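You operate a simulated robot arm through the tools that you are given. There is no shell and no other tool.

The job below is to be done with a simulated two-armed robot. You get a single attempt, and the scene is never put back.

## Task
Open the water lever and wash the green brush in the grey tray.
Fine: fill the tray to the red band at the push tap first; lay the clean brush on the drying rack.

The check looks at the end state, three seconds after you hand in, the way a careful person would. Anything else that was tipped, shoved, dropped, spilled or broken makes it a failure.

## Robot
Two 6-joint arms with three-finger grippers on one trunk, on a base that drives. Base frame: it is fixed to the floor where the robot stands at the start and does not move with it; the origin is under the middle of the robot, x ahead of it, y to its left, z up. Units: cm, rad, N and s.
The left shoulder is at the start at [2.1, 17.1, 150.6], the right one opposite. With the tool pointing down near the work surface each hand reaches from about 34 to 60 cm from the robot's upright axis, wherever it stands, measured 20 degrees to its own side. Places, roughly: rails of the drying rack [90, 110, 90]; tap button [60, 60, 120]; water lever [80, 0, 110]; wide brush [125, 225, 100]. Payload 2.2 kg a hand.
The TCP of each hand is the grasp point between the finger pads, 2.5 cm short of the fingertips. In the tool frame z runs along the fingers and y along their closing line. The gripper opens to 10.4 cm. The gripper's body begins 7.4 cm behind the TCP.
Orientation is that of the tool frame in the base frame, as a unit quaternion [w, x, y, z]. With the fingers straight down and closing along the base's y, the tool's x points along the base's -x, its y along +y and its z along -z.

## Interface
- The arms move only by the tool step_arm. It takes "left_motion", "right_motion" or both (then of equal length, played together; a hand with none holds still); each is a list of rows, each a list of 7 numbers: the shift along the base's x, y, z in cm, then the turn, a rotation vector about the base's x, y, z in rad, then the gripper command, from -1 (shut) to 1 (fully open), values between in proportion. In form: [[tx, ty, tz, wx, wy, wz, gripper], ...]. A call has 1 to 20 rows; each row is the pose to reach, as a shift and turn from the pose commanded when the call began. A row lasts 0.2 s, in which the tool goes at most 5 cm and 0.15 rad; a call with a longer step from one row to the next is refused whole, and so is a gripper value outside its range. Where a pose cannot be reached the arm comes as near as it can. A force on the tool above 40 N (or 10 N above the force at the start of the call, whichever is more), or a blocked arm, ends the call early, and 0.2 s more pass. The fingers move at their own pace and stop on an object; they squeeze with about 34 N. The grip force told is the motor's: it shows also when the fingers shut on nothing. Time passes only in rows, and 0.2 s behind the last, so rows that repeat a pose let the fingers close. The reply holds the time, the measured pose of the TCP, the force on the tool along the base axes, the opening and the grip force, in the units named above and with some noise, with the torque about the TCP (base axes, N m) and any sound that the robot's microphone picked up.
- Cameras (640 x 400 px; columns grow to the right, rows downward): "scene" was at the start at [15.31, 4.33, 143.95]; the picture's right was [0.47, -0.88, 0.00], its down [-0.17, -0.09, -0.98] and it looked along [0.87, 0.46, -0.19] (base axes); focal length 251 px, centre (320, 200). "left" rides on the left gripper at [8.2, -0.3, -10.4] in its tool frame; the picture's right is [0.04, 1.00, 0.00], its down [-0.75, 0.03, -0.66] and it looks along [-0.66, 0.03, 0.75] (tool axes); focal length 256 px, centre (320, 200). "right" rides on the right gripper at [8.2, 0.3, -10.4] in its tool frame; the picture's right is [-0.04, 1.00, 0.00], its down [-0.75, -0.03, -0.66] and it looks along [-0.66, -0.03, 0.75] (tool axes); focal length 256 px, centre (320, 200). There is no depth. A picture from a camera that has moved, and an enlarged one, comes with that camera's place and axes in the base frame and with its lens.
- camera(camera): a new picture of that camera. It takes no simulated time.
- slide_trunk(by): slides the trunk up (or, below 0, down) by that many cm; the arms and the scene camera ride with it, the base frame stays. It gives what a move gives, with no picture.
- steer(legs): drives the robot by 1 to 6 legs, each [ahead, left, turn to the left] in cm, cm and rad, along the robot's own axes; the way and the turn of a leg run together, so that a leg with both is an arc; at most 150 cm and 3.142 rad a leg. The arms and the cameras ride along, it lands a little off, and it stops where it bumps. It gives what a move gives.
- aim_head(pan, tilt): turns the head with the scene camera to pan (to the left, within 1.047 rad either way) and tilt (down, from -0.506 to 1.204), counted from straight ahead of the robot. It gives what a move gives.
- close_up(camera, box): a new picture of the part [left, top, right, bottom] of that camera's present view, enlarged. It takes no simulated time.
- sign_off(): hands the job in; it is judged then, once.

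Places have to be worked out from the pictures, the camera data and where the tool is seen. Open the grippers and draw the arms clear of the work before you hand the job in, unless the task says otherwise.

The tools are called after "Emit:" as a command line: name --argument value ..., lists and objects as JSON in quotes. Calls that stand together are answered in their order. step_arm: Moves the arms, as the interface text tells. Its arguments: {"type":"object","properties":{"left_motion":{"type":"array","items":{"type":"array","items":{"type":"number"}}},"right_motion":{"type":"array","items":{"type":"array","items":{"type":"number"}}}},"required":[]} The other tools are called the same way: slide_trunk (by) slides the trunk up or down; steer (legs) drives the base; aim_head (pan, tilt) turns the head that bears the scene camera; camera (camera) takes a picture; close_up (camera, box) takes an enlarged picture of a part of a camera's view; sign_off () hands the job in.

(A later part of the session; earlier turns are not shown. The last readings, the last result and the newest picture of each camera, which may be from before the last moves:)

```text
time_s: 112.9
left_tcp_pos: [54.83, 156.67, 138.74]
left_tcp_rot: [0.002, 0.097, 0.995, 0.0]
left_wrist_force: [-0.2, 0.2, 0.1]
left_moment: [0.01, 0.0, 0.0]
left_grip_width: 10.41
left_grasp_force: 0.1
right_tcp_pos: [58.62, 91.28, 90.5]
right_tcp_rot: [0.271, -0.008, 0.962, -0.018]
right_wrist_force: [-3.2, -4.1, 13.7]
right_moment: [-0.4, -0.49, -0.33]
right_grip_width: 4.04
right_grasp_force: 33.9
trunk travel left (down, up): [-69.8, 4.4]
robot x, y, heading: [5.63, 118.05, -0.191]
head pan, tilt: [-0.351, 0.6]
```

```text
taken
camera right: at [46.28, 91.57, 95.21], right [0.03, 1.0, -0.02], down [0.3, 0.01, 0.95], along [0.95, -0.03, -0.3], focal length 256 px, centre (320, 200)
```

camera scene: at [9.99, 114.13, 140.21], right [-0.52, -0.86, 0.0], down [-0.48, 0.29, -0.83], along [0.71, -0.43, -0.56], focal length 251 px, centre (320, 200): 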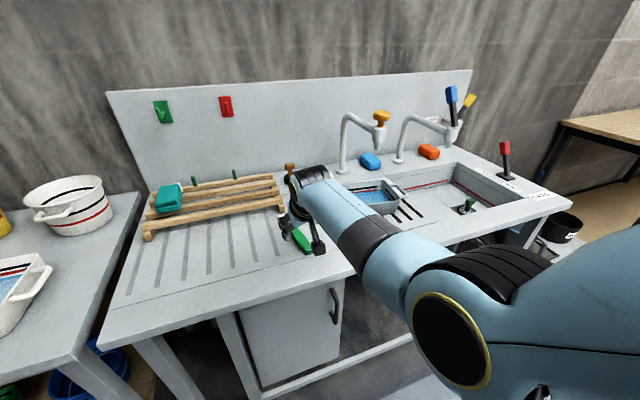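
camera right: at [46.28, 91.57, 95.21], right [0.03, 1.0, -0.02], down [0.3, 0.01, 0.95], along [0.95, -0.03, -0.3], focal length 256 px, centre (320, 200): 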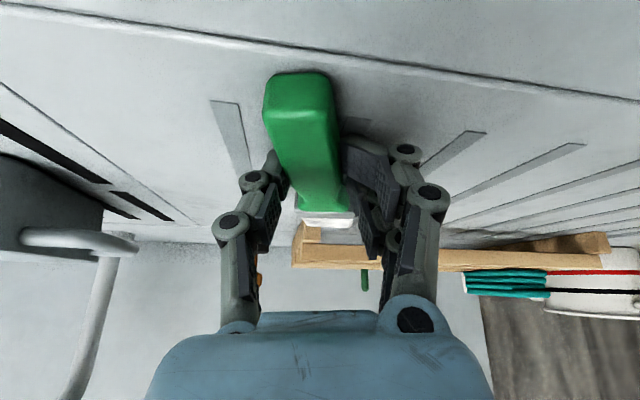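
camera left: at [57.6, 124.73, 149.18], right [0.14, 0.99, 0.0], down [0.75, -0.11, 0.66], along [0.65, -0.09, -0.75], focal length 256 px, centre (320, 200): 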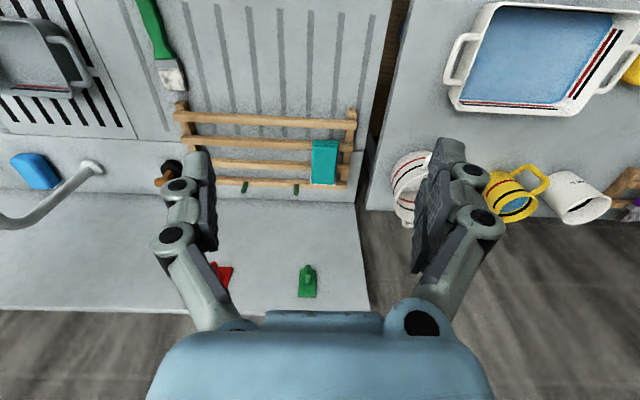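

The gripper stopped on the handle at 4.0 cm with 34 N. I lift slowly 3 cm to see whether the brush comes along.

Emit:
step_arm --right_motion '[[0, 0, 0.6, 0, 0, 0, -1], [0, 0, 1.2, 0, 0, 0, -1], [0, 0, 2.0, 0, 0, 0, -1], [0, 0, 3.0, 0, 0, 0, -1]]'

Emit:
camera --camera "right"

Emit:
close_up --camera "scene" --box '[220, 150, 380, 290]'

```text
time_s: 113.9
left_tcp_pos: [54.79, 156.63, 138.72]
left_tcp_rot: [0.0, 0.097, 0.995, 0.0]
left_wrist_force: [-0.1, 0.3, -0.9]
left_moment: [-0.02, -0.01, 0.03]
left_grip_width: 10.42
left_grasp_force: 0.0
right_tcp_pos: [58.77, 91.12, 93.57]
right_tcp_rot: [0.271, -0.008, 0.962, -0.018]
right_wrist_force: [0.3, 0.5, -0.4]
right_moment: [0.06, 0.04, -0.03]
right_grip_width: 4.06
right_grasp_force: 33.4
trunk travel left (down, up): [-69.8, 4.4]
robot x, y, heading: [5.35, 118.04, -0.193]
head pan, tilt: [-0.351, 0.6]
```

```text
taken
camera right: at [46.45, 91.53, 98.17], right [0.03, 1.0, -0.02], down [0.3, 0.01, 0.95], along [0.95, -0.03, -0.3], focal length 256 px, centre (320, 200)
```

right: 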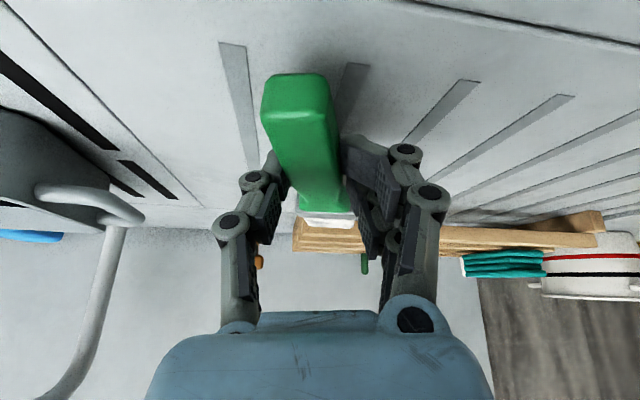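

```text
2.86 times, centred on (300, 220) of scene
camera zoom: at [19.86, 112.18, 140.2], right [-0.52, -0.86, 0.0], down [-0.48, 0.29, -0.82], along [0.71, -0.43, -0.57], focal length 718 px, centre (377, 143)
```

zoom: 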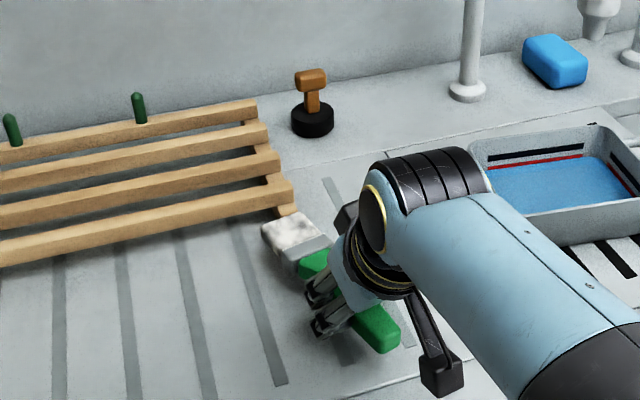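

The brush is held and level. I raise it to z 110 while pitching the bristles down 0.65 rad and turning it square to the counter.

Emit:
step_arm --right_motion '[[0, 0, 3, 0, 0, 0, -1], [-0.2, 0, 5.5, 0.0088, 0.0926, -0.0262, -1], [-0.3, 0.05, 8, 0.0177, 0.185, -0.0523, -1], [-0.5, 0.1, 10, 0.0265, 0.278, -0.0785, -1], [-0.6, 0.1, 12, 0.0353, 0.37, -0.1047, -1], [-0.7, 0.15, 14, 0.0441, 0.463, -0.131, -1], [-0.9, 0.2, 15.5, 0.053, 0.555, -0.157, -1], [-1, 0.2, 16.5, 0.0618, 0.648, -0.183, -1], [-1, 0.2, 16.5, 0.0618, 0.648, -0.183, -1]]'

Emit:
camera --camera "scene"

Emit:
camera --camera "right"

```text
time_s: 115.9
left_tcp_pos: [54.9, 156.58, 138.74]
left_tcp_rot: [0.001, 0.097, 0.995, 0.001]
left_wrist_force: [-0.9, 0.7, -0.2]
left_moment: [0.02, -0.02, 0.0]
left_grip_width: 10.39
left_grasp_force: 0.1
right_tcp_pos: [57.9, 91.38, 110.15]
right_tcp_rot: [-0.052, 0.082, 0.995, -0.01]
right_wrist_force: [0.3, -0.6, 0.1]
right_moment: [0.03, 0.01, 0.0]
right_grip_width: 4.03
right_grasp_force: 33.9
trunk travel left (down, up): [-69.8, 4.4]
robot x, y, heading: [4.97, 118.24, -0.198]
head pan, tilt: [-0.351, 0.6]
```

```text
taken
camera scene: at [19.84, 112.17, 140.2], right [-0.52, -0.86, 0.0], down [-0.48, 0.29, -0.83], along [0.71, -0.43, -0.56], focal length 251 px, centre (320, 200)
```

scene: 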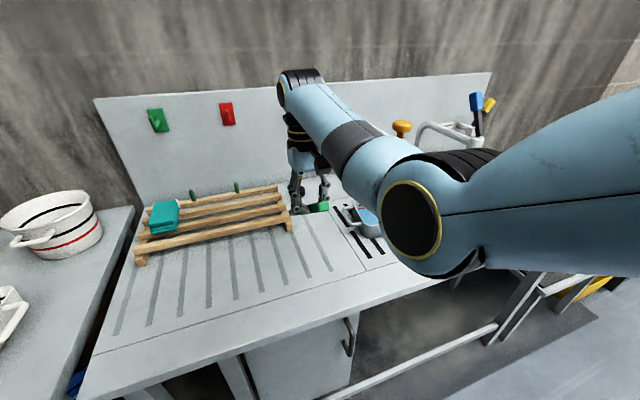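

```text
taken
camera right: at [50.96, 93.04, 121.23], right [0.2, 0.98, -0.03], down [0.8, -0.15, 0.58], along [0.56, -0.14, -0.82], focal length 256 px, centre (320, 200)
```

right: 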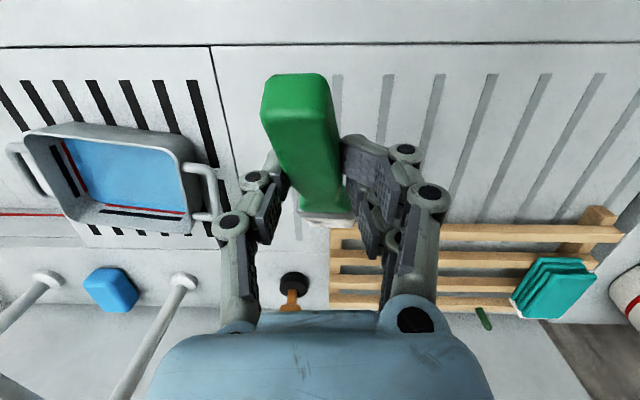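

The brush points down at about 37°, its tip about 12 cm ahead of and below the TCP. The tray rim spans n 43.4–55.7, d 66–84. I sidestep right 23.7 cm at this height to bring the brush over the tray's near-left part.

Emit:
steer --legs '[[0, -23.7, 0]]'

Emit:
camera --camera "right"

Emit:
aim_head --pan -0.1 --tilt 0.65

Emit:
camera --camera "scene"

```text
time_s: 117.7
left_tcp_pos: [50.45, 133.32, 138.69]
left_tcp_rot: [0.0, 0.097, 0.995, 0.001]
left_wrist_force: [-0.2, 0.2, 0.5]
left_moment: [0.04, -0.01, -0.04]
left_grip_width: 10.41
left_grasp_force: 0.0
right_tcp_pos: [53.26, 68.09, 109.91]
right_tcp_rot: [-0.052, 0.081, 0.995, -0.009]
right_wrist_force: [0.2, 0.2, -1.3]
right_moment: [-0.03, -0.01, 0.0]
right_grip_width: 4.06
right_grasp_force: 33.5
trunk travel left (down, up): [-69.8, 4.4]
robot x, y, heading: [0.84, 94.89, -0.195]
head pan, tilt: [-0.351, 0.6]
```

```text
taken
camera right: at [46.42, 69.81, 121.2], right [0.2, 0.98, -0.03], down [0.8, -0.15, 0.58], along [0.56, -0.14, -0.82], focal length 256 px, centre (320, 200)
```

right: 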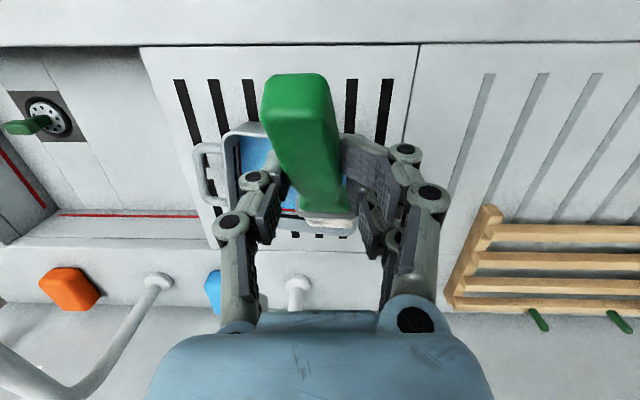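

```text
time_s: 118.4
left_tcp_pos: [50.36, 133.39, 138.68]
left_tcp_rot: [0.0, 0.096, 0.995, 0.001]
left_wrist_force: [-0.3, 0.2, -0.4]
left_moment: [-0.01, 0.04, 0.01]
left_grip_width: 10.38
left_grasp_force: 0.0
right_tcp_pos: [53.3, 68.04, 110.02]
right_tcp_rot: [-0.052, 0.082, 0.995, -0.008]
right_wrist_force: [0.1, 0.6, -0.8]
right_moment: [0.02, 0.0, -0.02]
right_grip_width: 4.04
right_grasp_force: 33.7
trunk travel left (down, up): [-69.8, 4.4]
robot x, y, heading: [0.7, 94.74, -0.189]
head pan, tilt: [-0.099, 0.649]
```

```text
taken
camera scene: at [16.07, 90.98, 139.77], right [-0.29, -0.96, 0.0], down [-0.58, 0.18, -0.8], along [0.76, -0.23, -0.6], focal length 251 px, centre (320, 200)
```

scene: 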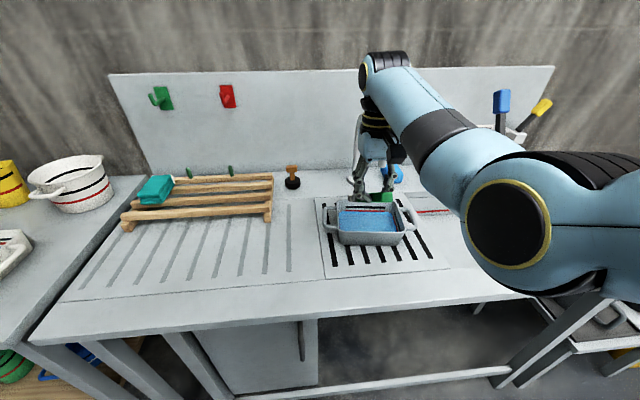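

The brush tip is at about (n 51.8, d 77.6, z 98), over the water and clear of the tap. I move 0.8 cm outward and lower 6 cm first, then check.

Emit:
step_arm --right_motion '[[0.4, -0.08, -1.5, 0, 0, 0, -1], [0.8, -0.15, -3, 0, 0, 0, -1], [0.8, -0.15, -4.5, 0, 0, 0, -1], [0.8, -0.15, -6, 0, 0, 0, -1]]'

Emit:
camera --camera "right"

Emit:
close_up --camera "scene" --box '[300, 130, 460, 270]'

```text
time_s: 119.4
left_tcp_pos: [50.48, 133.38, 138.71]
left_tcp_rot: [0.0, 0.097, 0.995, 0.001]
left_wrist_force: [0.1, -0.5, -1.0]
left_moment: [-0.02, -0.02, -0.02]
left_grip_width: 10.41
left_grasp_force: 0.0
right_tcp_pos: [54.1, 67.92, 104.07]
right_tcp_rot: [-0.05, 0.082, 0.995, -0.01]
right_wrist_force: [-0.5, -0.1, -1.0]
right_moment: [-0.03, 0.06, -0.02]
right_grip_width: 4.06
right_grasp_force: 34.8
trunk travel left (down, up): [-69.8, 4.4]
robot x, y, heading: [0.91, 94.79, -0.191]
head pan, tilt: [-0.099, 0.649]
```

```text
taken
camera right: at [47.23, 69.64, 115.21], right [0.2, 0.98, -0.03], down [0.8, -0.15, 0.58], along [0.56, -0.14, -0.82], focal length 256 px, centre (320, 200)
```

right: 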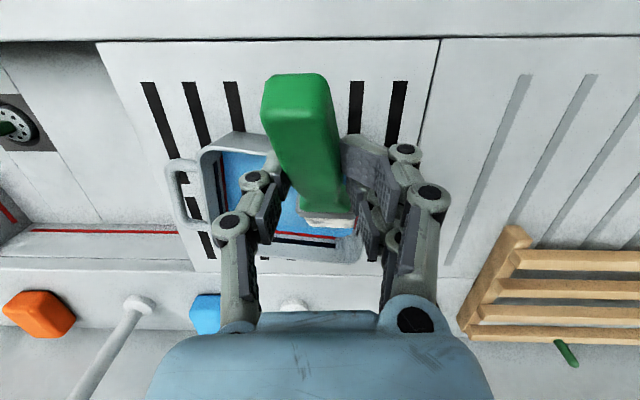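

```text
2.86 times, centred on (380, 200) of scene
camera zoom: at [16.11, 90.99, 139.77], right [-0.29, -0.96, 0.0], down [-0.58, 0.17, -0.8], along [0.76, -0.23, -0.61], focal length 718 px, centre (149, 200)
```

zoom: 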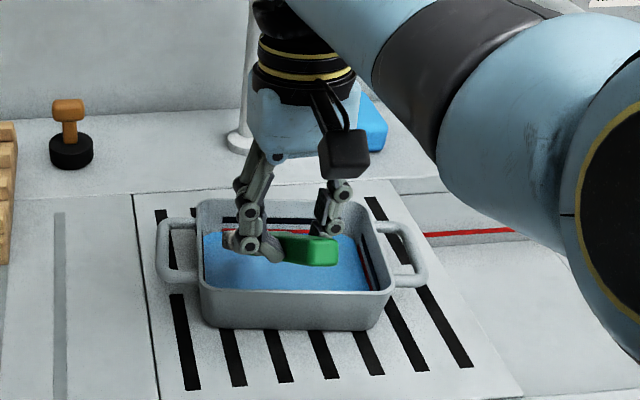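

Clear so far, with the tip just above the surface. I lower about 3 cm more so the bristles are under water.

Emit:
step_arm --right_motion '[[0, 0, -1, 0, 0, 0, -1], [0, 0, -2, 0, 0, 0, -1], [0, 0, -2.7, 0, 0, 0, -1]]'

Emit:
camera --camera "right"

Emit:
close_up --camera "scene" --box '[300, 130, 460, 270]'

```text
time_s: 120.2
left_tcp_pos: [50.38, 133.31, 138.81]
left_tcp_rot: [0.0, 0.097, 0.995, 0.0]
left_wrist_force: [0.6, 0.1, -0.3]
left_moment: [0.0, -0.03, 0.04]
left_grip_width: 10.4
left_grasp_force: 0.0
right_tcp_pos: [54.06, 67.95, 101.26]
right_tcp_rot: [-0.051, 0.083, 0.995, -0.008]
right_wrist_force: [-0.9, 0.1, -0.3]
right_moment: [0.02, 0.04, -0.02]
right_grip_width: 4.03
right_grasp_force: 34.5
trunk travel left (down, up): [-69.8, 4.4]
robot x, y, heading: [0.66, 95.04, -0.193]
head pan, tilt: [-0.099, 0.649]
```

```text
taken
camera right: at [47.22, 69.67, 112.49], right [0.2, 0.98, -0.03], down [0.8, -0.15, 0.58], along [0.56, -0.14, -0.82], focal length 256 px, centre (320, 200)
```

right: 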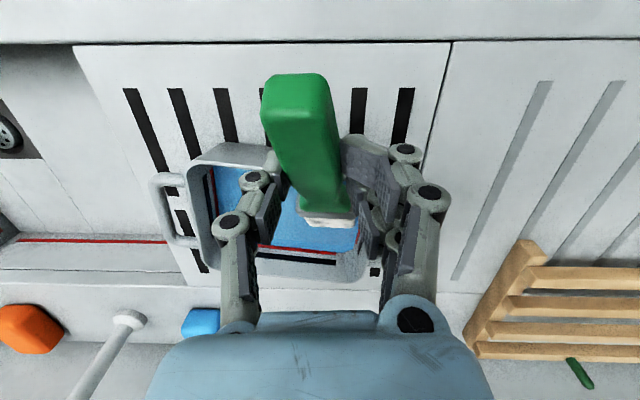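

```text
2.86 times, centred on (380, 200) of scene
camera zoom: at [16.08, 91.01, 139.77], right [-0.29, -0.96, 0.0], down [-0.58, 0.17, -0.8], along [0.76, -0.23, -0.6], focal length 718 px, centre (149, 200)
```

zoom: 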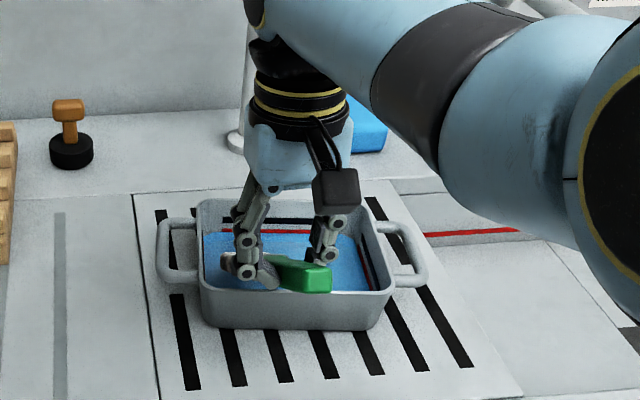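

No contact yet. I zoom in on the bristles to see whether they are under water.

Emit:
close_up --camera "right" --box '[240, 130, 400, 280]'

Emit:
step_arm --right_motion '[[0, 0, -0.6, 0, 0, 0, -1], [0, 0, -1.2, 0, 0, 0, -1]]'

Emit:
close_up --camera "right" --box '[240, 130, 400, 280]'

```text
2.67 times, centred on (320, 205) of right
camera zoom: at [47.22, 69.67, 112.49], right [0.2, 0.98, -0.03], down [0.8, -0.15, 0.58], along [0.56, -0.14, -0.82], focal length 683 px, centre (320, 187)
```

zoom: 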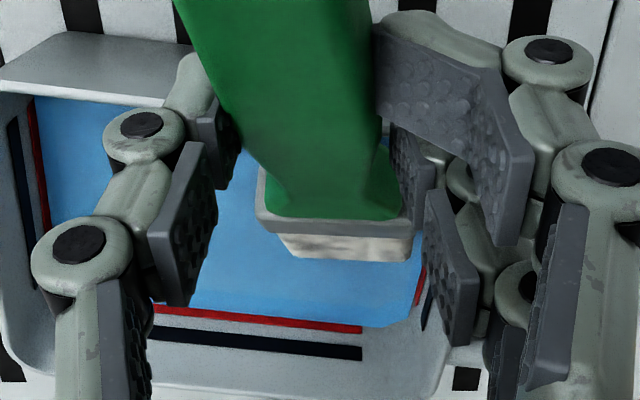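

```text
time_s: 120.8
left_tcp_pos: [50.46, 133.29, 138.71]
left_tcp_rot: [0.002, 0.097, 0.995, 0.0]
left_wrist_force: [-0.8, -0.1, -0.3]
left_moment: [0.02, 0.0, -0.03]
left_grip_width: 10.4
left_grasp_force: 0.2
right_tcp_pos: [54.09, 67.98, 100.12]
right_tcp_rot: [-0.052, 0.082, 0.995, -0.009]
right_wrist_force: [0.5, 0.4, -0.4]
right_moment: [0.05, 0.01, 0.0]
right_grip_width: 4.04
right_grasp_force: 33.7
trunk travel left (down, up): [-69.8, 4.4]
robot x, y, heading: [0.83, 95.03, -0.195]
head pan, tilt: [-0.099, 0.649]
```

```text
2.67 times, centred on (320, 205) of right
camera zoom: at [47.24, 69.68, 111.28], right [0.2, 0.98, -0.03], down [0.8, -0.15, 0.58], along [0.56, -0.14, -0.82], focal length 683 px, centre (320, 187)
```

zoom: 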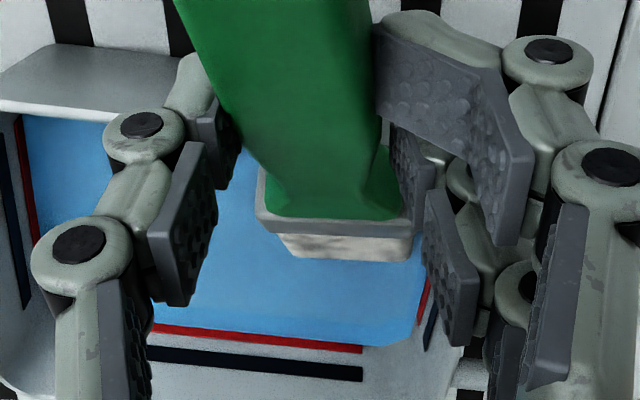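

The water surface is at z≈91.4 and I can't yet be sure the bristles are under. I pitch the brush down a bit more and go lower in a small step, checking the force for contact with the tray floor.

Emit:
step_arm --right_motion '[[0.2, 0, -0.3, 0.0142, 0.0737, 0, -1], [0.4, 0, -0.6, 0.0142, 0.0737, 0, -1]]'

Emit:
close_up --camera "right" --box '[240, 130, 400, 280]'

Emit:
close_up --camera "scene" --box '[330, 160, 430, 260]'

```text
time_s: 121.4
left_tcp_pos: [50.3, 133.43, 138.72]
left_tcp_rot: [0.001, 0.097, 0.995, 0.0]
left_wrist_force: [-0.2, -0.8, -0.3]
left_moment: [0.0, 0.0, 0.02]
left_grip_width: 10.41
left_grasp_force: 0.0
right_tcp_pos: [53.64, 68.05, 100.12]
right_tcp_rot: [-0.087, 0.081, 0.993, -0.005]
right_wrist_force: [4.8, 0.1, 9.7]
right_moment: [-0.21, -0.59, 0.06]
right_grip_width: 4.07
right_grasp_force: 34.2
right hand out of reach, approached as far as the arm can: row 1, 2
trunk travel left (down, up): [-69.8, 4.4]
robot x, y, heading: [0.66, 94.87, -0.191]
head pan, tilt: [-0.099, 0.649]
```

```text
2.67 times, centred on (320, 205) of right
camera zoom: at [47.56, 69.5, 111.78], right [0.2, 0.98, -0.03], down [0.84, -0.15, 0.52], along [0.5, -0.13, -0.85], focal length 683 px, centre (320, 187)
```

zoom: 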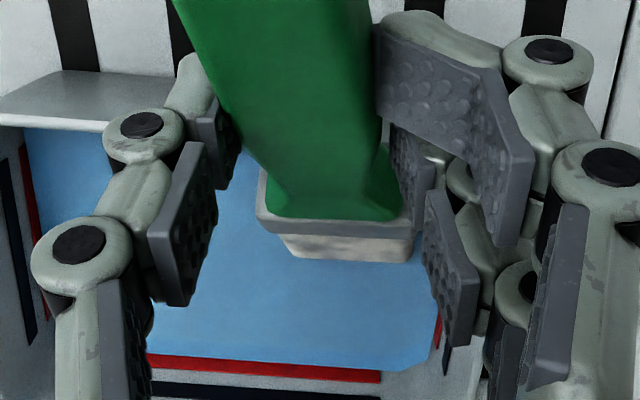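

```text
4.00 times, centred on (380, 210) of scene
camera zoom: at [15.99, 91.06, 139.79], right [-0.29, -0.96, 0.0], down [-0.58, 0.17, -0.8], along [0.76, -0.23, -0.6], focal length 1005 px, centre (80, 160)
```

zoom: 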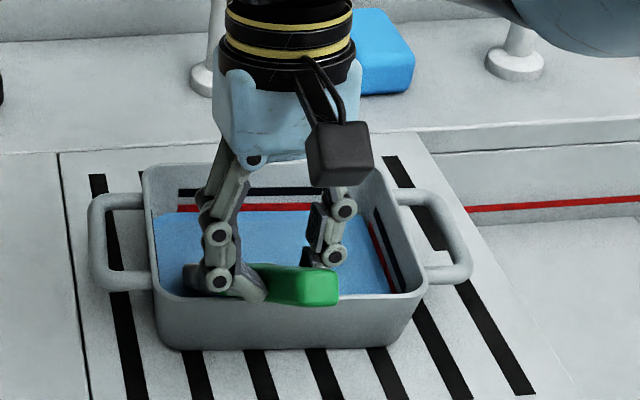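

The handle is resting on the near rim, and from the ferrule's apparent width the bristle tip is only at about the water surface. The brush is shorter than I thought, about 10.7 cm from the TCP. I lift straight up again and will dip it lengthwise from the tray's left end, where there's more room and the tap is farther away.

Emit:
step_arm --right_motion '[[0, 0, 2, 0, 0, 0, -1], [0, 0, 4, 0, 0, 0, -1], [0, 0, 7, 0, 0, 0, -1], [0, 0, 10, 0, 0, 0, -1]]'

Emit:
steer --legs '[[-18, 0, 0]]'

Emit:
close_up --camera "scene" --box '[280, 90, 480, 250]'

Emit:
camera --camera "right"

```text
time_s: 122.4
left_tcp_pos: [50.43, 133.43, 138.7]
left_tcp_rot: [0.0, 0.096, 0.995, 0.001]
left_wrist_force: [1.8, 1.1, 0.3]
left_moment: [-0.03, 0.03, 0.01]
left_grip_width: 10.41
left_grasp_force: 0.2
right_tcp_pos: [53.52, 68.13, 110.06]
right_tcp_rot: [-0.089, 0.081, 0.993, -0.005]
right_wrist_force: [-0.2, 0.8, -0.5]
right_moment: [0.0, 0.03, 0.01]
right_grip_width: 4.03
right_grasp_force: 34.2
trunk travel left (down, up): [-69.8, 4.4]
robot x, y, heading: [0.53, 94.82, -0.196]
head pan, tilt: [-0.099, 0.649]
```

```text
time_s: 123.9
left_tcp_pos: [32.66, 136.9, 138.7]
left_tcp_rot: [0.0, 0.098, 0.995, 0.0]
left_wrist_force: [-0.4, 0.1, -0.2]
left_moment: [0.01, -0.02, 0.06]
left_grip_width: 10.39
left_grasp_force: 0.1
right_tcp_pos: [36.01, 71.39, 110.08]
right_tcp_rot: [-0.089, 0.082, 0.993, -0.005]
right_wrist_force: [0.1, 0.1, -0.1]
right_moment: [-0.02, 0.02, 0.0]
right_grip_width: 4.05
right_grasp_force: 34.3
trunk travel left (down, up): [-69.8, 4.4]
robot x, y, heading: [-17.14, 98.53, -0.196]
head pan, tilt: [-0.099, 0.649]
```

```text
2.50 times, centred on (380, 170) of scene
camera zoom: at [-1.64, 94.49, 139.77], right [-0.29, -0.96, 0.0], down [-0.58, 0.17, -0.8], along [0.76, -0.23, -0.6], focal length 628 px, centre (170, 275)
```

zoom: 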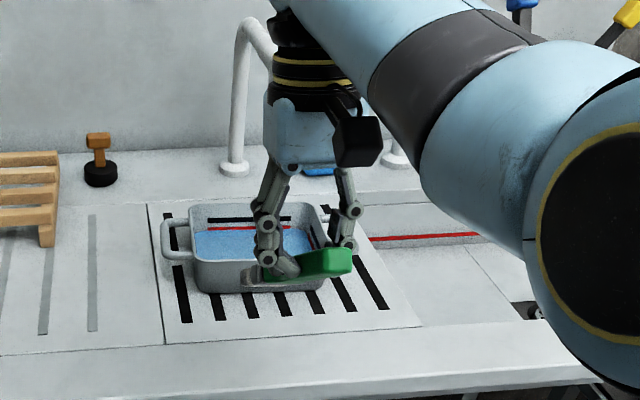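

```text
taken
camera right: at [29.84, 72.97, 121.71], right [0.2, 0.98, -0.03], down [0.84, -0.15, 0.52], along [0.5, -0.13, -0.86], focal length 256 px, centre (320, 200)
```

right: 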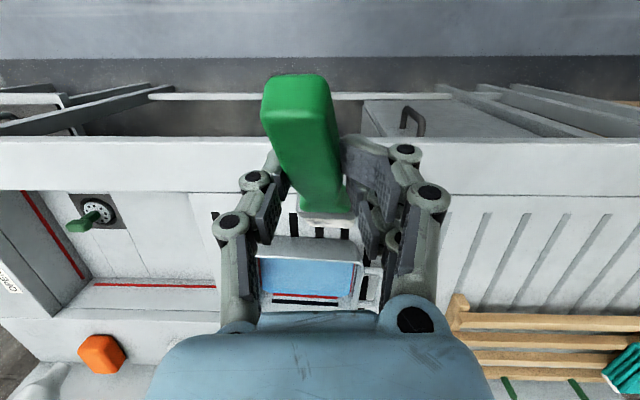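

I level the tool back to upright (brush at about 0.57 rad down) and then test turning it 90° clockwise so the brush points to my right, here in free space in front of the counter.

Emit:
step_arm --right_motion '[[0, 0, 0, -0.028, -0.145, 0, -1], [0, 0, 0, -0.028, -0.145, 0, -1]]'

Emit:
step_arm --right_motion '[[0, 0, 0, 0, 0, -0.145, -1], [0, 0, 0, 0, 0, -0.29, -1], [0, 0, 0, 0, 0, -0.435, -1], [0, 0, 0, 0, 0, -0.58, -1], [0, 0, 0, 0, 0, -0.725, -1], [0, 0, 0, 0, 0, -0.87, -1], [0, 0, 0, 0, 0, -1.015, -1], [0, 0, 0, 0, 0, -1.16, -1], [0, 0, 0, 0, 0, -1.305, -1], [0, 0, 0, 0, 0, -1.45, -1], [0, 0, 0, 0, 0, -1.57, -1], [0, 0, 0, 0, 0, -1.57, -1]]'

Emit:
camera --camera "scene"

Emit:
camera --camera "right"

```text
time_s: 124.5
left_tcp_pos: [32.71, 136.79, 138.7]
left_tcp_rot: [0.0, 0.098, 0.995, 0.001]
left_wrist_force: [0.0, 0.9, -0.8]
left_moment: [0.03, 0.01, 0.03]
left_grip_width: 10.4
left_grasp_force: 0.0
right_tcp_pos: [35.85, 71.47, 110.03]
right_tcp_rot: [-0.015, 0.083, 0.996, -0.014]
right_wrist_force: [0.0, -0.1, -1.4]
right_moment: [0.04, 0.04, 0.01]
right_grip_width: 4.07
right_grasp_force: 33.8
trunk travel left (down, up): [-69.8, 4.4]
robot x, y, heading: [-16.88, 98.03, -0.195]
head pan, tilt: [-0.099, 0.649]
```

```text
time_s: 127.1
left_tcp_pos: [32.73, 136.75, 138.66]
left_tcp_rot: [0.0, 0.096, 0.995, 0.001]
left_wrist_force: [0.3, -0.8, 0.0]
left_moment: [-0.02, 0.01, 0.05]
left_grip_width: 10.4
left_grasp_force: 0.1
right_tcp_pos: [35.9, 71.48, 110.21]
right_tcp_rot: [-0.021, 0.763, 0.646, 0.001]
right_wrist_force: [0.7, 0.6, -0.9]
right_moment: [0.01, 0.0, -0.01]
right_grip_width: 4.03
right_grasp_force: 33.9
trunk travel left (down, up): [-69.8, 4.4]
robot x, y, heading: [-17.0, 98.34, -0.191]
head pan, tilt: [-0.099, 0.649]
```

```text
taken
camera scene: at [-1.64, 94.49, 139.77], right [-0.29, -0.96, 0.0], down [-0.58, 0.17, -0.8], along [0.76, -0.23, -0.6], focal length 251 px, centre (320, 200)
```

scene: 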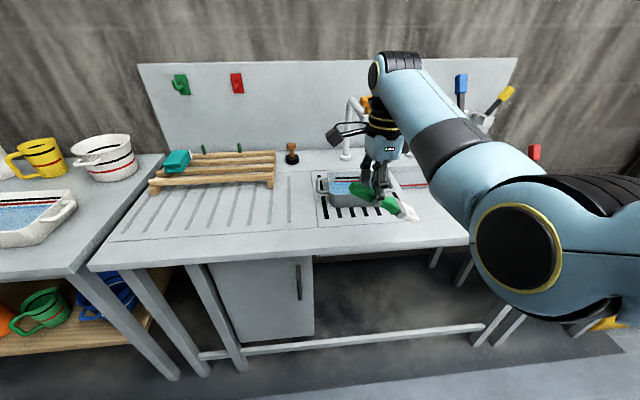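

```text
taken
camera right: at [37.81, 79.01, 120.66], right [0.98, -0.2, -0.03], down [-0.14, -0.76, 0.64], along [-0.15, -0.62, -0.77], focal length 256 px, centre (320, 200)
```

right: 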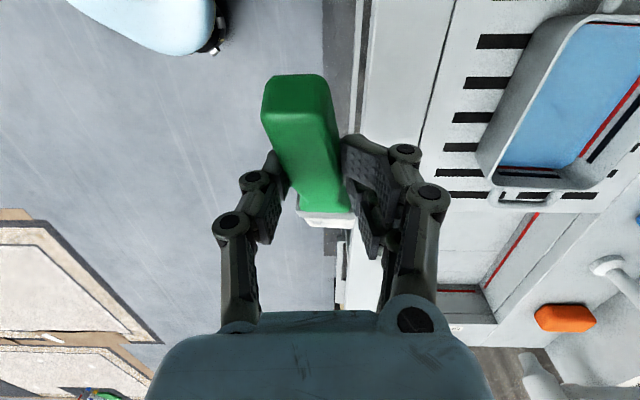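

The turn worked, and now I see the brush from the side. I zoom in to measure the bristle tip relative to the fingers.

Emit:
close_up --camera "scene" --box '[310, 120, 450, 240]'

```text
3.33 times, centred on (380, 180) of scene
camera zoom: at [-1.64, 94.49, 139.77], right [-0.29, -0.96, 0.0], down [-0.58, 0.17, -0.8], along [0.76, -0.23, -0.6], focal length 837 px, centre (120, 267)
```

zoom: 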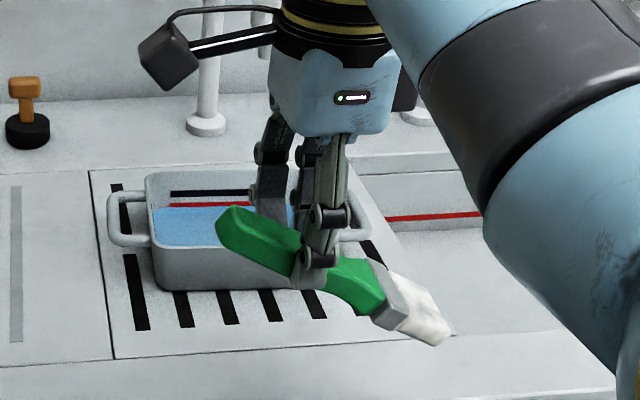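

By this side view the tip is about 12 cm along and 10 cm below the TCP, so the bristles had probably been in the water already. I check the state of the bristles.

Emit:
close_up --camera "scene" --box '[375, 185, 425, 230]'

Emit:
close_up --camera "scene" --box '[310, 165, 410, 225]'

```text
8.89 times, centred on (400, 208) of scene
camera zoom: at [-1.64, 94.49, 139.77], right [-0.29, -0.96, 0.0], down [-0.58, 0.17, -0.8], along [0.76, -0.23, -0.6], focal length 2233 px, centre (-391, 133)
```

zoom: 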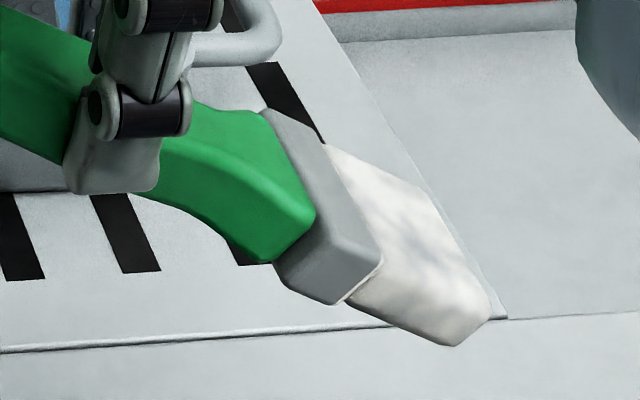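

```text
6.40 times, centred on (360, 195) of scene
camera zoom: at [-1.64, 94.49, 139.77], right [-0.29, -0.96, 0.0], down [-0.58, 0.17, -0.8], along [0.76, -0.23, -0.6], focal length 1608 px, centre (64, 232)
```

zoom: 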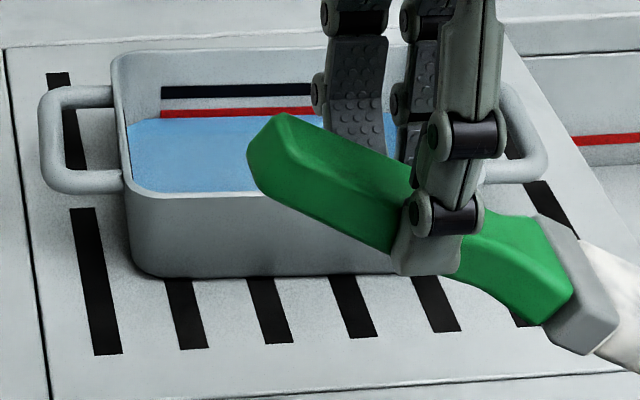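

The stains are paler than at first, so the dip did start cleaning, but some grey remains. I bring the brush over the tray lengthwise: 5.5 cm left, then 26 cm ahead at this height.

Emit:
steer --legs '[[0, 5.5, 0], [25.8, 0, 0]]'

Emit:
camera --camera "scene"

Emit:
camera --camera "right"

```text
time_s: 129.5
left_tcp_pos: [59.1, 137.25, 138.67]
left_tcp_rot: [0.0, 0.098, 0.995, 0.001]
left_wrist_force: [0.6, -0.5, -0.5]
left_moment: [0.01, 0.01, -0.02]
left_grip_width: 10.41
left_grasp_force: 0.1
right_tcp_pos: [62.23, 71.88, 109.99]
right_tcp_rot: [-0.021, 0.763, 0.646, 0.001]
right_wrist_force: [0.7, 0.6, -1.3]
right_moment: [0.01, 0.02, -0.01]
right_grip_width: 4.02
right_grasp_force: 34.1
trunk travel left (down, up): [-69.8, 4.4]
robot x, y, heading: [9.26, 98.73, -0.192]
head pan, tilt: [-0.099, 0.649]
```

```text
taken
camera scene: at [24.73, 94.88, 139.77], right [-0.29, -0.96, 0.0], down [-0.58, 0.18, -0.8], along [0.76, -0.23, -0.6], focal length 251 px, centre (320, 200)
```

scene: 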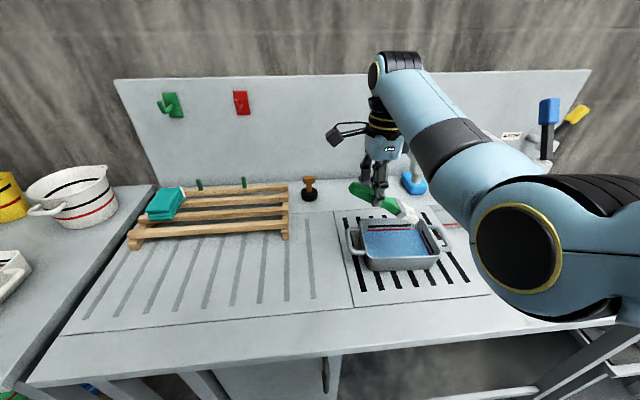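

```text
taken
camera right: at [64.16, 79.41, 120.65], right [0.98, -0.2, -0.03], down [-0.14, -0.76, 0.64], along [-0.15, -0.62, -0.77], focal length 256 px, centre (320, 200)
```

right: 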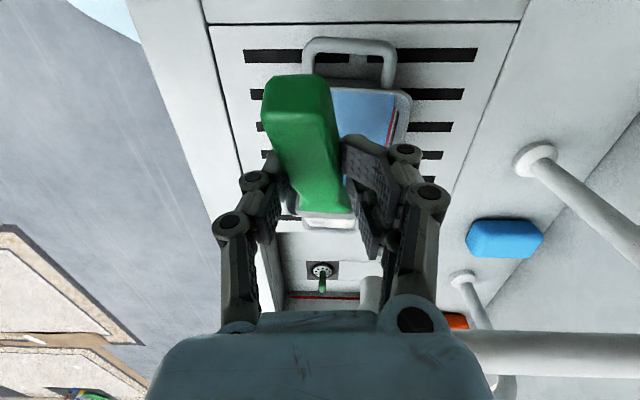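

The TCP is at (n 47.5, d 82.4), over the tray's left end, with the tap about 11 cm beyond. I zoom in to see how the brush lies over the tray.

Emit:
close_up --camera "scene" --box '[320, 140, 480, 290]'

```text
2.67 times, centred on (400, 215) of scene
camera zoom: at [24.73, 94.88, 139.77], right [-0.29, -0.96, 0.0], down [-0.58, 0.18, -0.8], along [0.76, -0.23, -0.6], focal length 670 px, centre (107, 160)
```

zoom: 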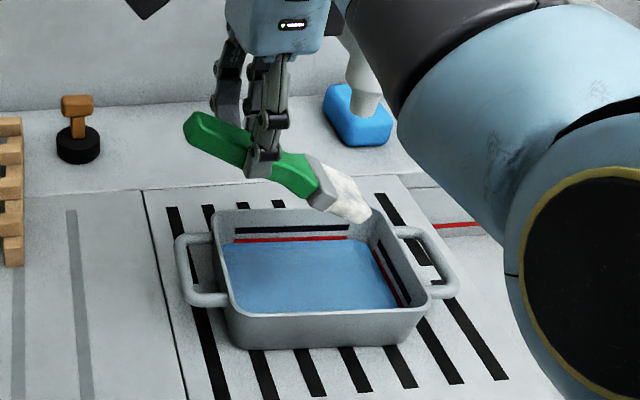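

The projected landing point of the tip is well inside the water. I lower it 6 cm, then another 4 cm, and check contact.

Emit:
step_arm --right_motion '[[0, 0, -2, 0, 0, 0, -1], [0, 0, -4, 0, 0, 0, -1], [0, 0, -6, 0, 0, 0, -1], [0, 0, -7.5, 0, 0, 0, -1], [0, 0, -8.7, 0, 0, 0, -1]]'

Emit:
close_up --camera "scene" --box '[320, 140, 480, 290]'

```text
time_s: 130.7
left_tcp_pos: [59.16, 137.17, 138.65]
left_tcp_rot: [0.0, 0.098, 0.995, 0.001]
left_wrist_force: [0.0, 1.4, 0.2]
left_moment: [0.05, -0.01, 0.0]
left_grip_width: 10.38
left_grasp_force: 0.1
right_tcp_pos: [62.3, 71.84, 101.31]
right_tcp_rot: [-0.02, 0.763, 0.646, 0.001]
right_wrist_force: [-0.3, -0.4, -1.3]
right_moment: [-0.03, 0.0, -0.01]
right_grip_width: 4.06
right_grasp_force: 34.3
trunk travel left (down, up): [-69.8, 4.4]
robot x, y, heading: [9.54, 98.38, -0.19]
head pan, tilt: [-0.099, 0.649]
```

```text
2.67 times, centred on (400, 215) of scene
camera zoom: at [24.79, 94.89, 139.76], right [-0.29, -0.96, 0.0], down [-0.58, 0.17, -0.8], along [0.76, -0.23, -0.61], focal length 670 px, centre (107, 160)
```

zoom: 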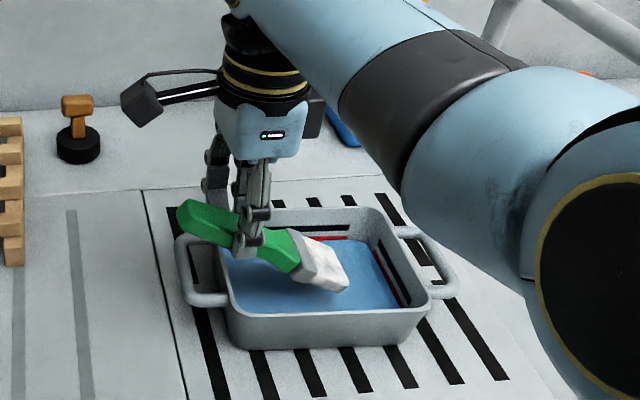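

A clear view now: the bristles are just at the water. I lower another 1.2 cm.

Emit:
step_arm --right_motion '[[0, 0, -0.6, 0, 0, 0, -1], [0, 0, -1.2, 0, 0, 0, -1]]'

Emit:
close_up --camera "scene" --box '[360, 200, 440, 270]'

```text
time_s: 131.3
left_tcp_pos: [59.17, 137.09, 138.61]
left_tcp_rot: [0.0, 0.098, 0.995, 0.001]
left_wrist_force: [-0.1, 0.5, 0.1]
left_moment: [0.0, 0.0, -0.01]
left_grip_width: 10.42
left_grasp_force: 0.2
right_tcp_pos: [62.42, 71.83, 99.99]
right_tcp_rot: [-0.02, 0.762, 0.647, 0.002]
right_wrist_force: [0.2, -0.1, -0.3]
right_moment: [0.0, 0.04, 0.0]
right_grip_width: 4.03
right_grasp_force: 34.1
trunk travel left (down, up): [-69.8, 4.4]
robot x, y, heading: [9.71, 98.6, -0.193]
head pan, tilt: [-0.099, 0.649]
```

```text
5.71 times, centred on (400, 235) of scene
camera zoom: at [24.76, 94.9, 139.77], right [-0.29, -0.96, 0.0], down [-0.58, 0.17, -0.8], along [0.76, -0.23, -0.6], focal length 1435 px, centre (-137, 0)
```

zoom: 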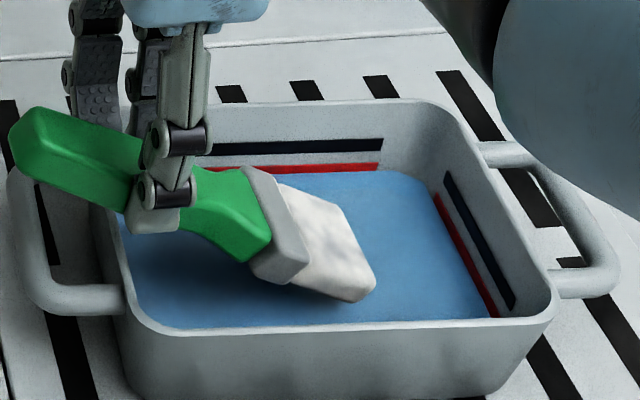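

The bristle end is still barely touching the surface. I shift 1 cm towards the tray's middle and lower another 1.4 cm.

Emit:
step_arm --right_motion '[[-0.1, -0.5, 0, 0, 0, 0, -1], [-0.19, -0.98, -0.7, 0, 0, 0, -1], [-0.19, -0.98, -1.4, 0, 0, 0, -1]]'

Emit:
close_up --camera "scene" --box '[360, 200, 440, 270]'

```text
time_s: 132.1
left_tcp_pos: [59.04, 137.36, 138.7]
left_tcp_rot: [0.0, 0.098, 0.995, 0.001]
left_wrist_force: [0.0, 0.9, 0.1]
left_moment: [0.01, -0.02, 0.04]
left_grip_width: 10.41
left_grasp_force: 0.0
right_tcp_pos: [62.12, 70.81, 98.62]
right_tcp_rot: [-0.02, 0.763, 0.646, 0.001]
right_wrist_force: [-0.2, -0.6, -0.6]
right_moment: [0.07, -0.04, -0.03]
right_grip_width: 3.98
right_grasp_force: 33.9
trunk travel left (down, up): [-69.8, 4.4]
robot x, y, heading: [9.46, 98.88, -0.194]
head pan, tilt: [-0.099, 0.649]
```

```text
5.71 times, centred on (400, 235) of scene
camera zoom: at [24.76, 94.91, 139.77], right [-0.29, -0.96, 0.0], down [-0.58, 0.17, -0.8], along [0.76, -0.23, -0.6], focal length 1435 px, centre (-137, 0)
```

zoom: 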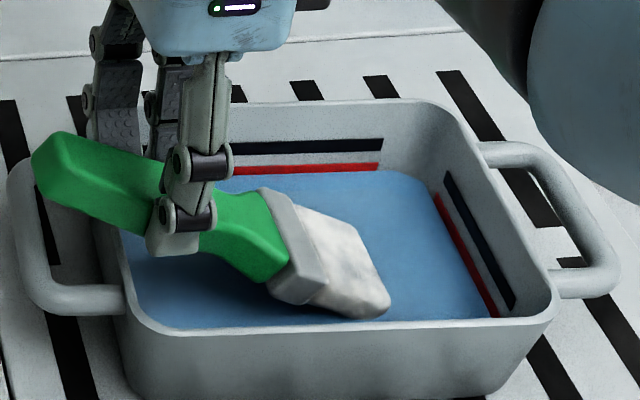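

Getting closer; no contact anywhere. I lower 1.3 cm more.

Emit:
step_arm --right_motion '[[0, 0, -0.7, 0, 0, 0, -1], [0, 0, -1.3, 0, 0, 0, -1]]'

Emit:
close_up --camera "scene" --box '[360, 200, 440, 270]'

```text
time_s: 132.7
left_tcp_pos: [58.96, 137.51, 138.65]
left_tcp_rot: [0.0, 0.097, 0.995, 0.0]
left_wrist_force: [0.6, 0.7, 0.4]
left_moment: [-0.02, 0.0, 0.0]
left_grip_width: 10.39
left_grasp_force: 0.0
right_tcp_pos: [62.15, 71.09, 97.55]
right_tcp_rot: [-0.019, 0.762, 0.647, 0.002]
right_wrist_force: [1.0, 3.9, 11.5]
right_moment: [-0.82, 0.4, -0.1]
right_grip_width: 4.04
right_grasp_force: 34.1
trunk travel left (down, up): [-69.8, 4.4]
robot x, y, heading: [9.59, 98.95, -0.2]
head pan, tilt: [-0.099, 0.649]
```

```text
5.71 times, centred on (400, 235) of scene
camera zoom: at [24.66, 95.1, 139.8], right [-0.29, -0.96, 0.0], down [-0.58, 0.17, -0.8], along [0.76, -0.23, -0.6], focal length 1435 px, centre (-137, 0)
```

zoom: 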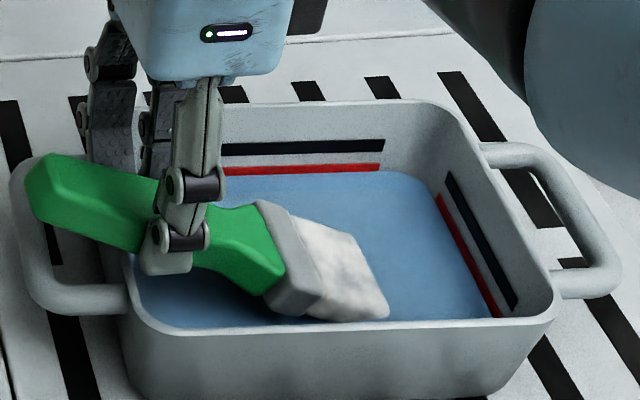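

The bristles now rest on the tray floor, under the water. I ease up half a centimetre and swish gently back and forth.

Emit:
step_arm --right_motion '[[0.6, -0.12, 0.5, 0, 0, 0, -1], [1.2, -0.23, 0.5, 0, 0, 0, -1], [1.9, -0.7, 0.4, 0, 0, 0, -1], [2.5, -1.2, 0.4, 0, 0, 0, -1], [1.6, -1.1, 0.4, 0, 0, 0, -1], [0.7, -0.9, 0.4, 0, 0, 0, -1], [0, -0.8, 0.4, 0, 0, 0, -1], [0.9, -0.6, 0.4, 0, 0, 0, -1], [1.8, -0.4, 0.4, 0, 0, 0, -1], [2.6, -0.2, 0.4, 0, 0, 0, -1], [1.8, -0.1, 0.4, 0, 0, 0, -1], [0.9, 0, 0.4, 0, 0, 0, -1], [0, 0, 0.4, 0, 0, 0, -1], [0.9, -0.6, 0.4, 0, 0, 0, -1], [1.8, -1.0, 0.4, 0, 0, 0, -1], [2.5, -1.2, 0.4, 0, 0, 0, -1], [1.6, -1.0, 0.4, 0, 0, 0, -1], [0.8, -0.8, 0.4, 0, 0, 0, -1], [0, -0.6, 0.4, 0, 0, 0, -1], [1.2, -0.4, 0.4, 0, 0, 0, -1]]'

Emit:
close_up --camera "scene" --box '[360, 200, 440, 270]'

```text
time_s: 136.9
left_tcp_pos: [59.26, 137.25, 138.71]
left_tcp_rot: [-0.001, 0.097, 0.995, 0.0]
left_wrist_force: [-0.3, 0.4, 0.1]
left_moment: [0.0, 0.05, 0.03]
left_grip_width: 10.4
left_grasp_force: 0.1
right_tcp_pos: [63.3, 70.43, 97.77]
right_tcp_rot: [-0.02, 0.762, 0.647, 0.001]
right_wrist_force: [0.4, -0.1, 0.1]
right_moment: [0.02, 0.03, -0.01]
right_grip_width: 4.04
right_grasp_force: 34.0
right hand out of reach, approached as far as the arm can: row 10
trunk travel left (down, up): [-69.8, 4.4]
robot x, y, heading: [9.22, 98.9, -0.195]
head pan, tilt: [-0.099, 0.649]
```

```text
5.71 times, centred on (400, 235) of scene
camera zoom: at [24.85, 94.91, 139.76], right [-0.29, -0.96, 0.0], down [-0.58, 0.17, -0.8], along [0.76, -0.23, -0.61], focal length 1435 px, centre (-137, 0)
```

zoom: 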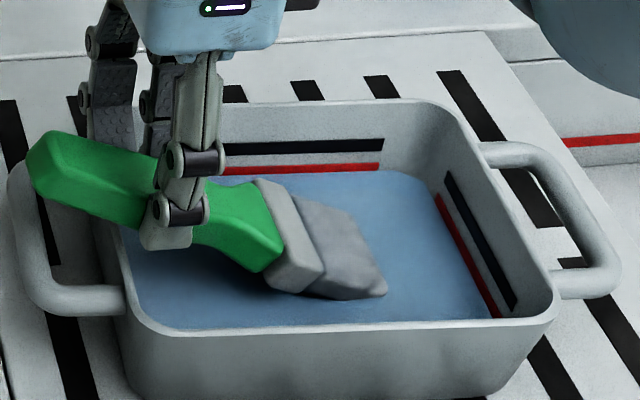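

The white paint is gone from the side I can see: the bristles are plain grey now and the water is a little cloudy. I do one more round of swishing to get it fully clean.

Emit:
step_arm --right_motion '[[-0.9, 0, 0, 0, 0, 0, -1], [-1.2, -0.2, 0, 0, 0, 0, -1], [-0.4, -0.4, 0, 0, 0, 0, -1], [0.5, -0.6, 0, 0, 0, 0, -1], [1.2, -0.8, 0, 0, 0, 0, -1], [0.4, -0.6, 0, 0, 0, 0, -1], [-0.5, -0.3, 0, 0, 0, 0, -1], [-1.2, 0.2, 0, 0, 0, 0, -1], [-0.4, 0.1, 0, 0, 0, 0, -1], [0.5, 0, 0, 0, 0, 0, -1], [1.2, -0.4, 0, 0, 0, 0, -1], [0.4, -0.4, 0, 0, 0, 0, -1], [-0.5, -0.2, 0, 0, 0, 0, -1], [-1.2, 0.2, 0, 0, 0, 0, -1], [-0.4, -0.2, 0, 0, 0, 0, -1], [0.5, -0.5, 0, 0, 0, 0, -1], [1.2, -0.6, 0, 0, 0, 0, -1], [0.4, -0.3, 0, 0, 0, 0, -1], [0, 0, 0, 0, 0, 0, -1]]'

Emit:
step_arm --right_motion '[[0, 0, 2, 0, 0, 0, -1], [0, 0, 4, 0, 0, 0, -1], [0, 0, 6, 0, 0, 0, -1], [0, 0, 6, 0, 0, 0, -1]]'

Emit:
close_up --camera "scene" --box '[340, 180, 450, 270]'

```text
time_s: 140.9
left_tcp_pos: [59.15, 137.32, 138.73]
left_tcp_rot: [0.001, 0.098, 0.995, 0.002]
left_wrist_force: [1.1, -0.1, -0.1]
left_moment: [0.0, 0.02, 0.0]
left_grip_width: 10.4
left_grasp_force: 0.0
right_tcp_pos: [64.05, 70.38, 97.46]
right_tcp_rot: [-0.021, 0.763, 0.646, 0.001]
right_wrist_force: [-0.9, 1.1, -0.4]
right_moment: [0.01, 0.01, 0.02]
right_grip_width: 4.04
right_grasp_force: 33.9
right hand out of reach, approached as far as the arm can: row 12, 13, 14, 15, 18, 19
trunk travel left (down, up): [-69.8, 4.4]
robot x, y, heading: [9.4, 98.88, -0.193]
head pan, tilt: [-0.099, 0.649]
```

```text
time_s: 141.9
left_tcp_pos: [59.09, 137.3, 138.65]
left_tcp_rot: [0.0, 0.099, 0.995, 0.001]
left_wrist_force: [0.7, -0.2, -0.5]
left_moment: [-0.02, -0.01, -0.02]
left_grip_width: 10.4
left_grasp_force: 0.0
right_tcp_pos: [66.41, 70.1, 102.26]
right_tcp_rot: [-0.021, 0.763, 0.647, 0.0]
right_wrist_force: [-0.1, -0.2, -1.4]
right_moment: [0.01, 0.01, 0.01]
right_grip_width: 4.08
right_grasp_force: 34.1
right hand out of reach, approached as far as the arm can: row 1, 2, 3, 4
trunk travel left (down, up): [-69.8, 4.4]
robot x, y, heading: [9.29, 98.84, -0.195]
head pan, tilt: [-0.099, 0.649]
```

```text
4.44 times, centred on (395, 225) of scene
camera zoom: at [24.76, 94.9, 139.77], right [-0.29, -0.96, 0.0], down [-0.58, 0.17, -0.8], along [0.76, -0.23, -0.6], focal length 1116 px, centre (-13, 89)
```

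zoom: 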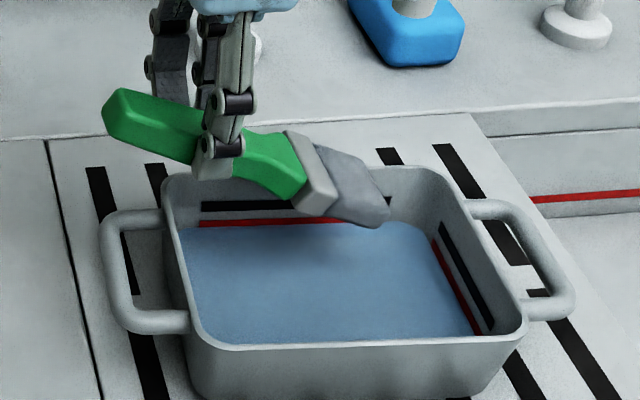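

The bristles are clean grey. The arm drifted outward while lifting because it is near its reach limit, so I pull it back inward while raising, which was a reachable pose before.

Emit:
step_arm --right_motion '[[-1.0, 0.19, 1.0, 0, 0, 0, -1], [-2.0, 0.38, 2.2, 0, 0, 0, -1], [-3.0, 0.57, 3.4, 0, 0, 0, -1], [-4.0, 0.76, 4.6, 0, 0, 0, -1], [-4.4, 0.84, 6, 0, 0, 0, -1], [-4.4, 0.84, 7.5, 0, 0, 0, -1], [-4.4, 0.84, 7.5, 0, 0, 0, -1]]'

Emit:
camera --camera "scene"

```text
time_s: 143.5
left_tcp_pos: [59.19, 137.29, 138.64]
left_tcp_rot: [0.0, 0.097, 0.995, 0.001]
left_wrist_force: [0.5, -0.1, -0.9]
left_moment: [-0.01, 0.02, 0.0]
left_grip_width: 10.39
left_grasp_force: 0.1
right_tcp_pos: [68.32, 70.5, 106.99]
right_tcp_rot: [-0.02, 0.763, 0.647, 0.001]
right_wrist_force: [0.8, 0.2, -1.3]
right_moment: [0.02, 0.0, 0.0]
right_grip_width: 4.06
right_grasp_force: 34.2
right hand out of reach, approached as far as the arm can: row 1, 2, 3, 4, 5, 6, 7
trunk travel left (down, up): [-69.8, 4.4]
robot x, y, heading: [9.31, 98.59, -0.189]
head pan, tilt: [-0.099, 0.649]
```

```text
taken
camera scene: at [24.76, 94.9, 139.77], right [-0.29, -0.96, 0.0], down [-0.58, 0.17, -0.8], along [0.76, -0.23, -0.6], focal length 251 px, centre (320, 200)
```

scene: 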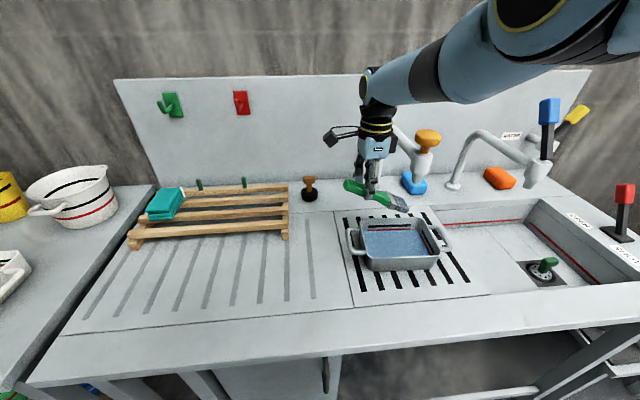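

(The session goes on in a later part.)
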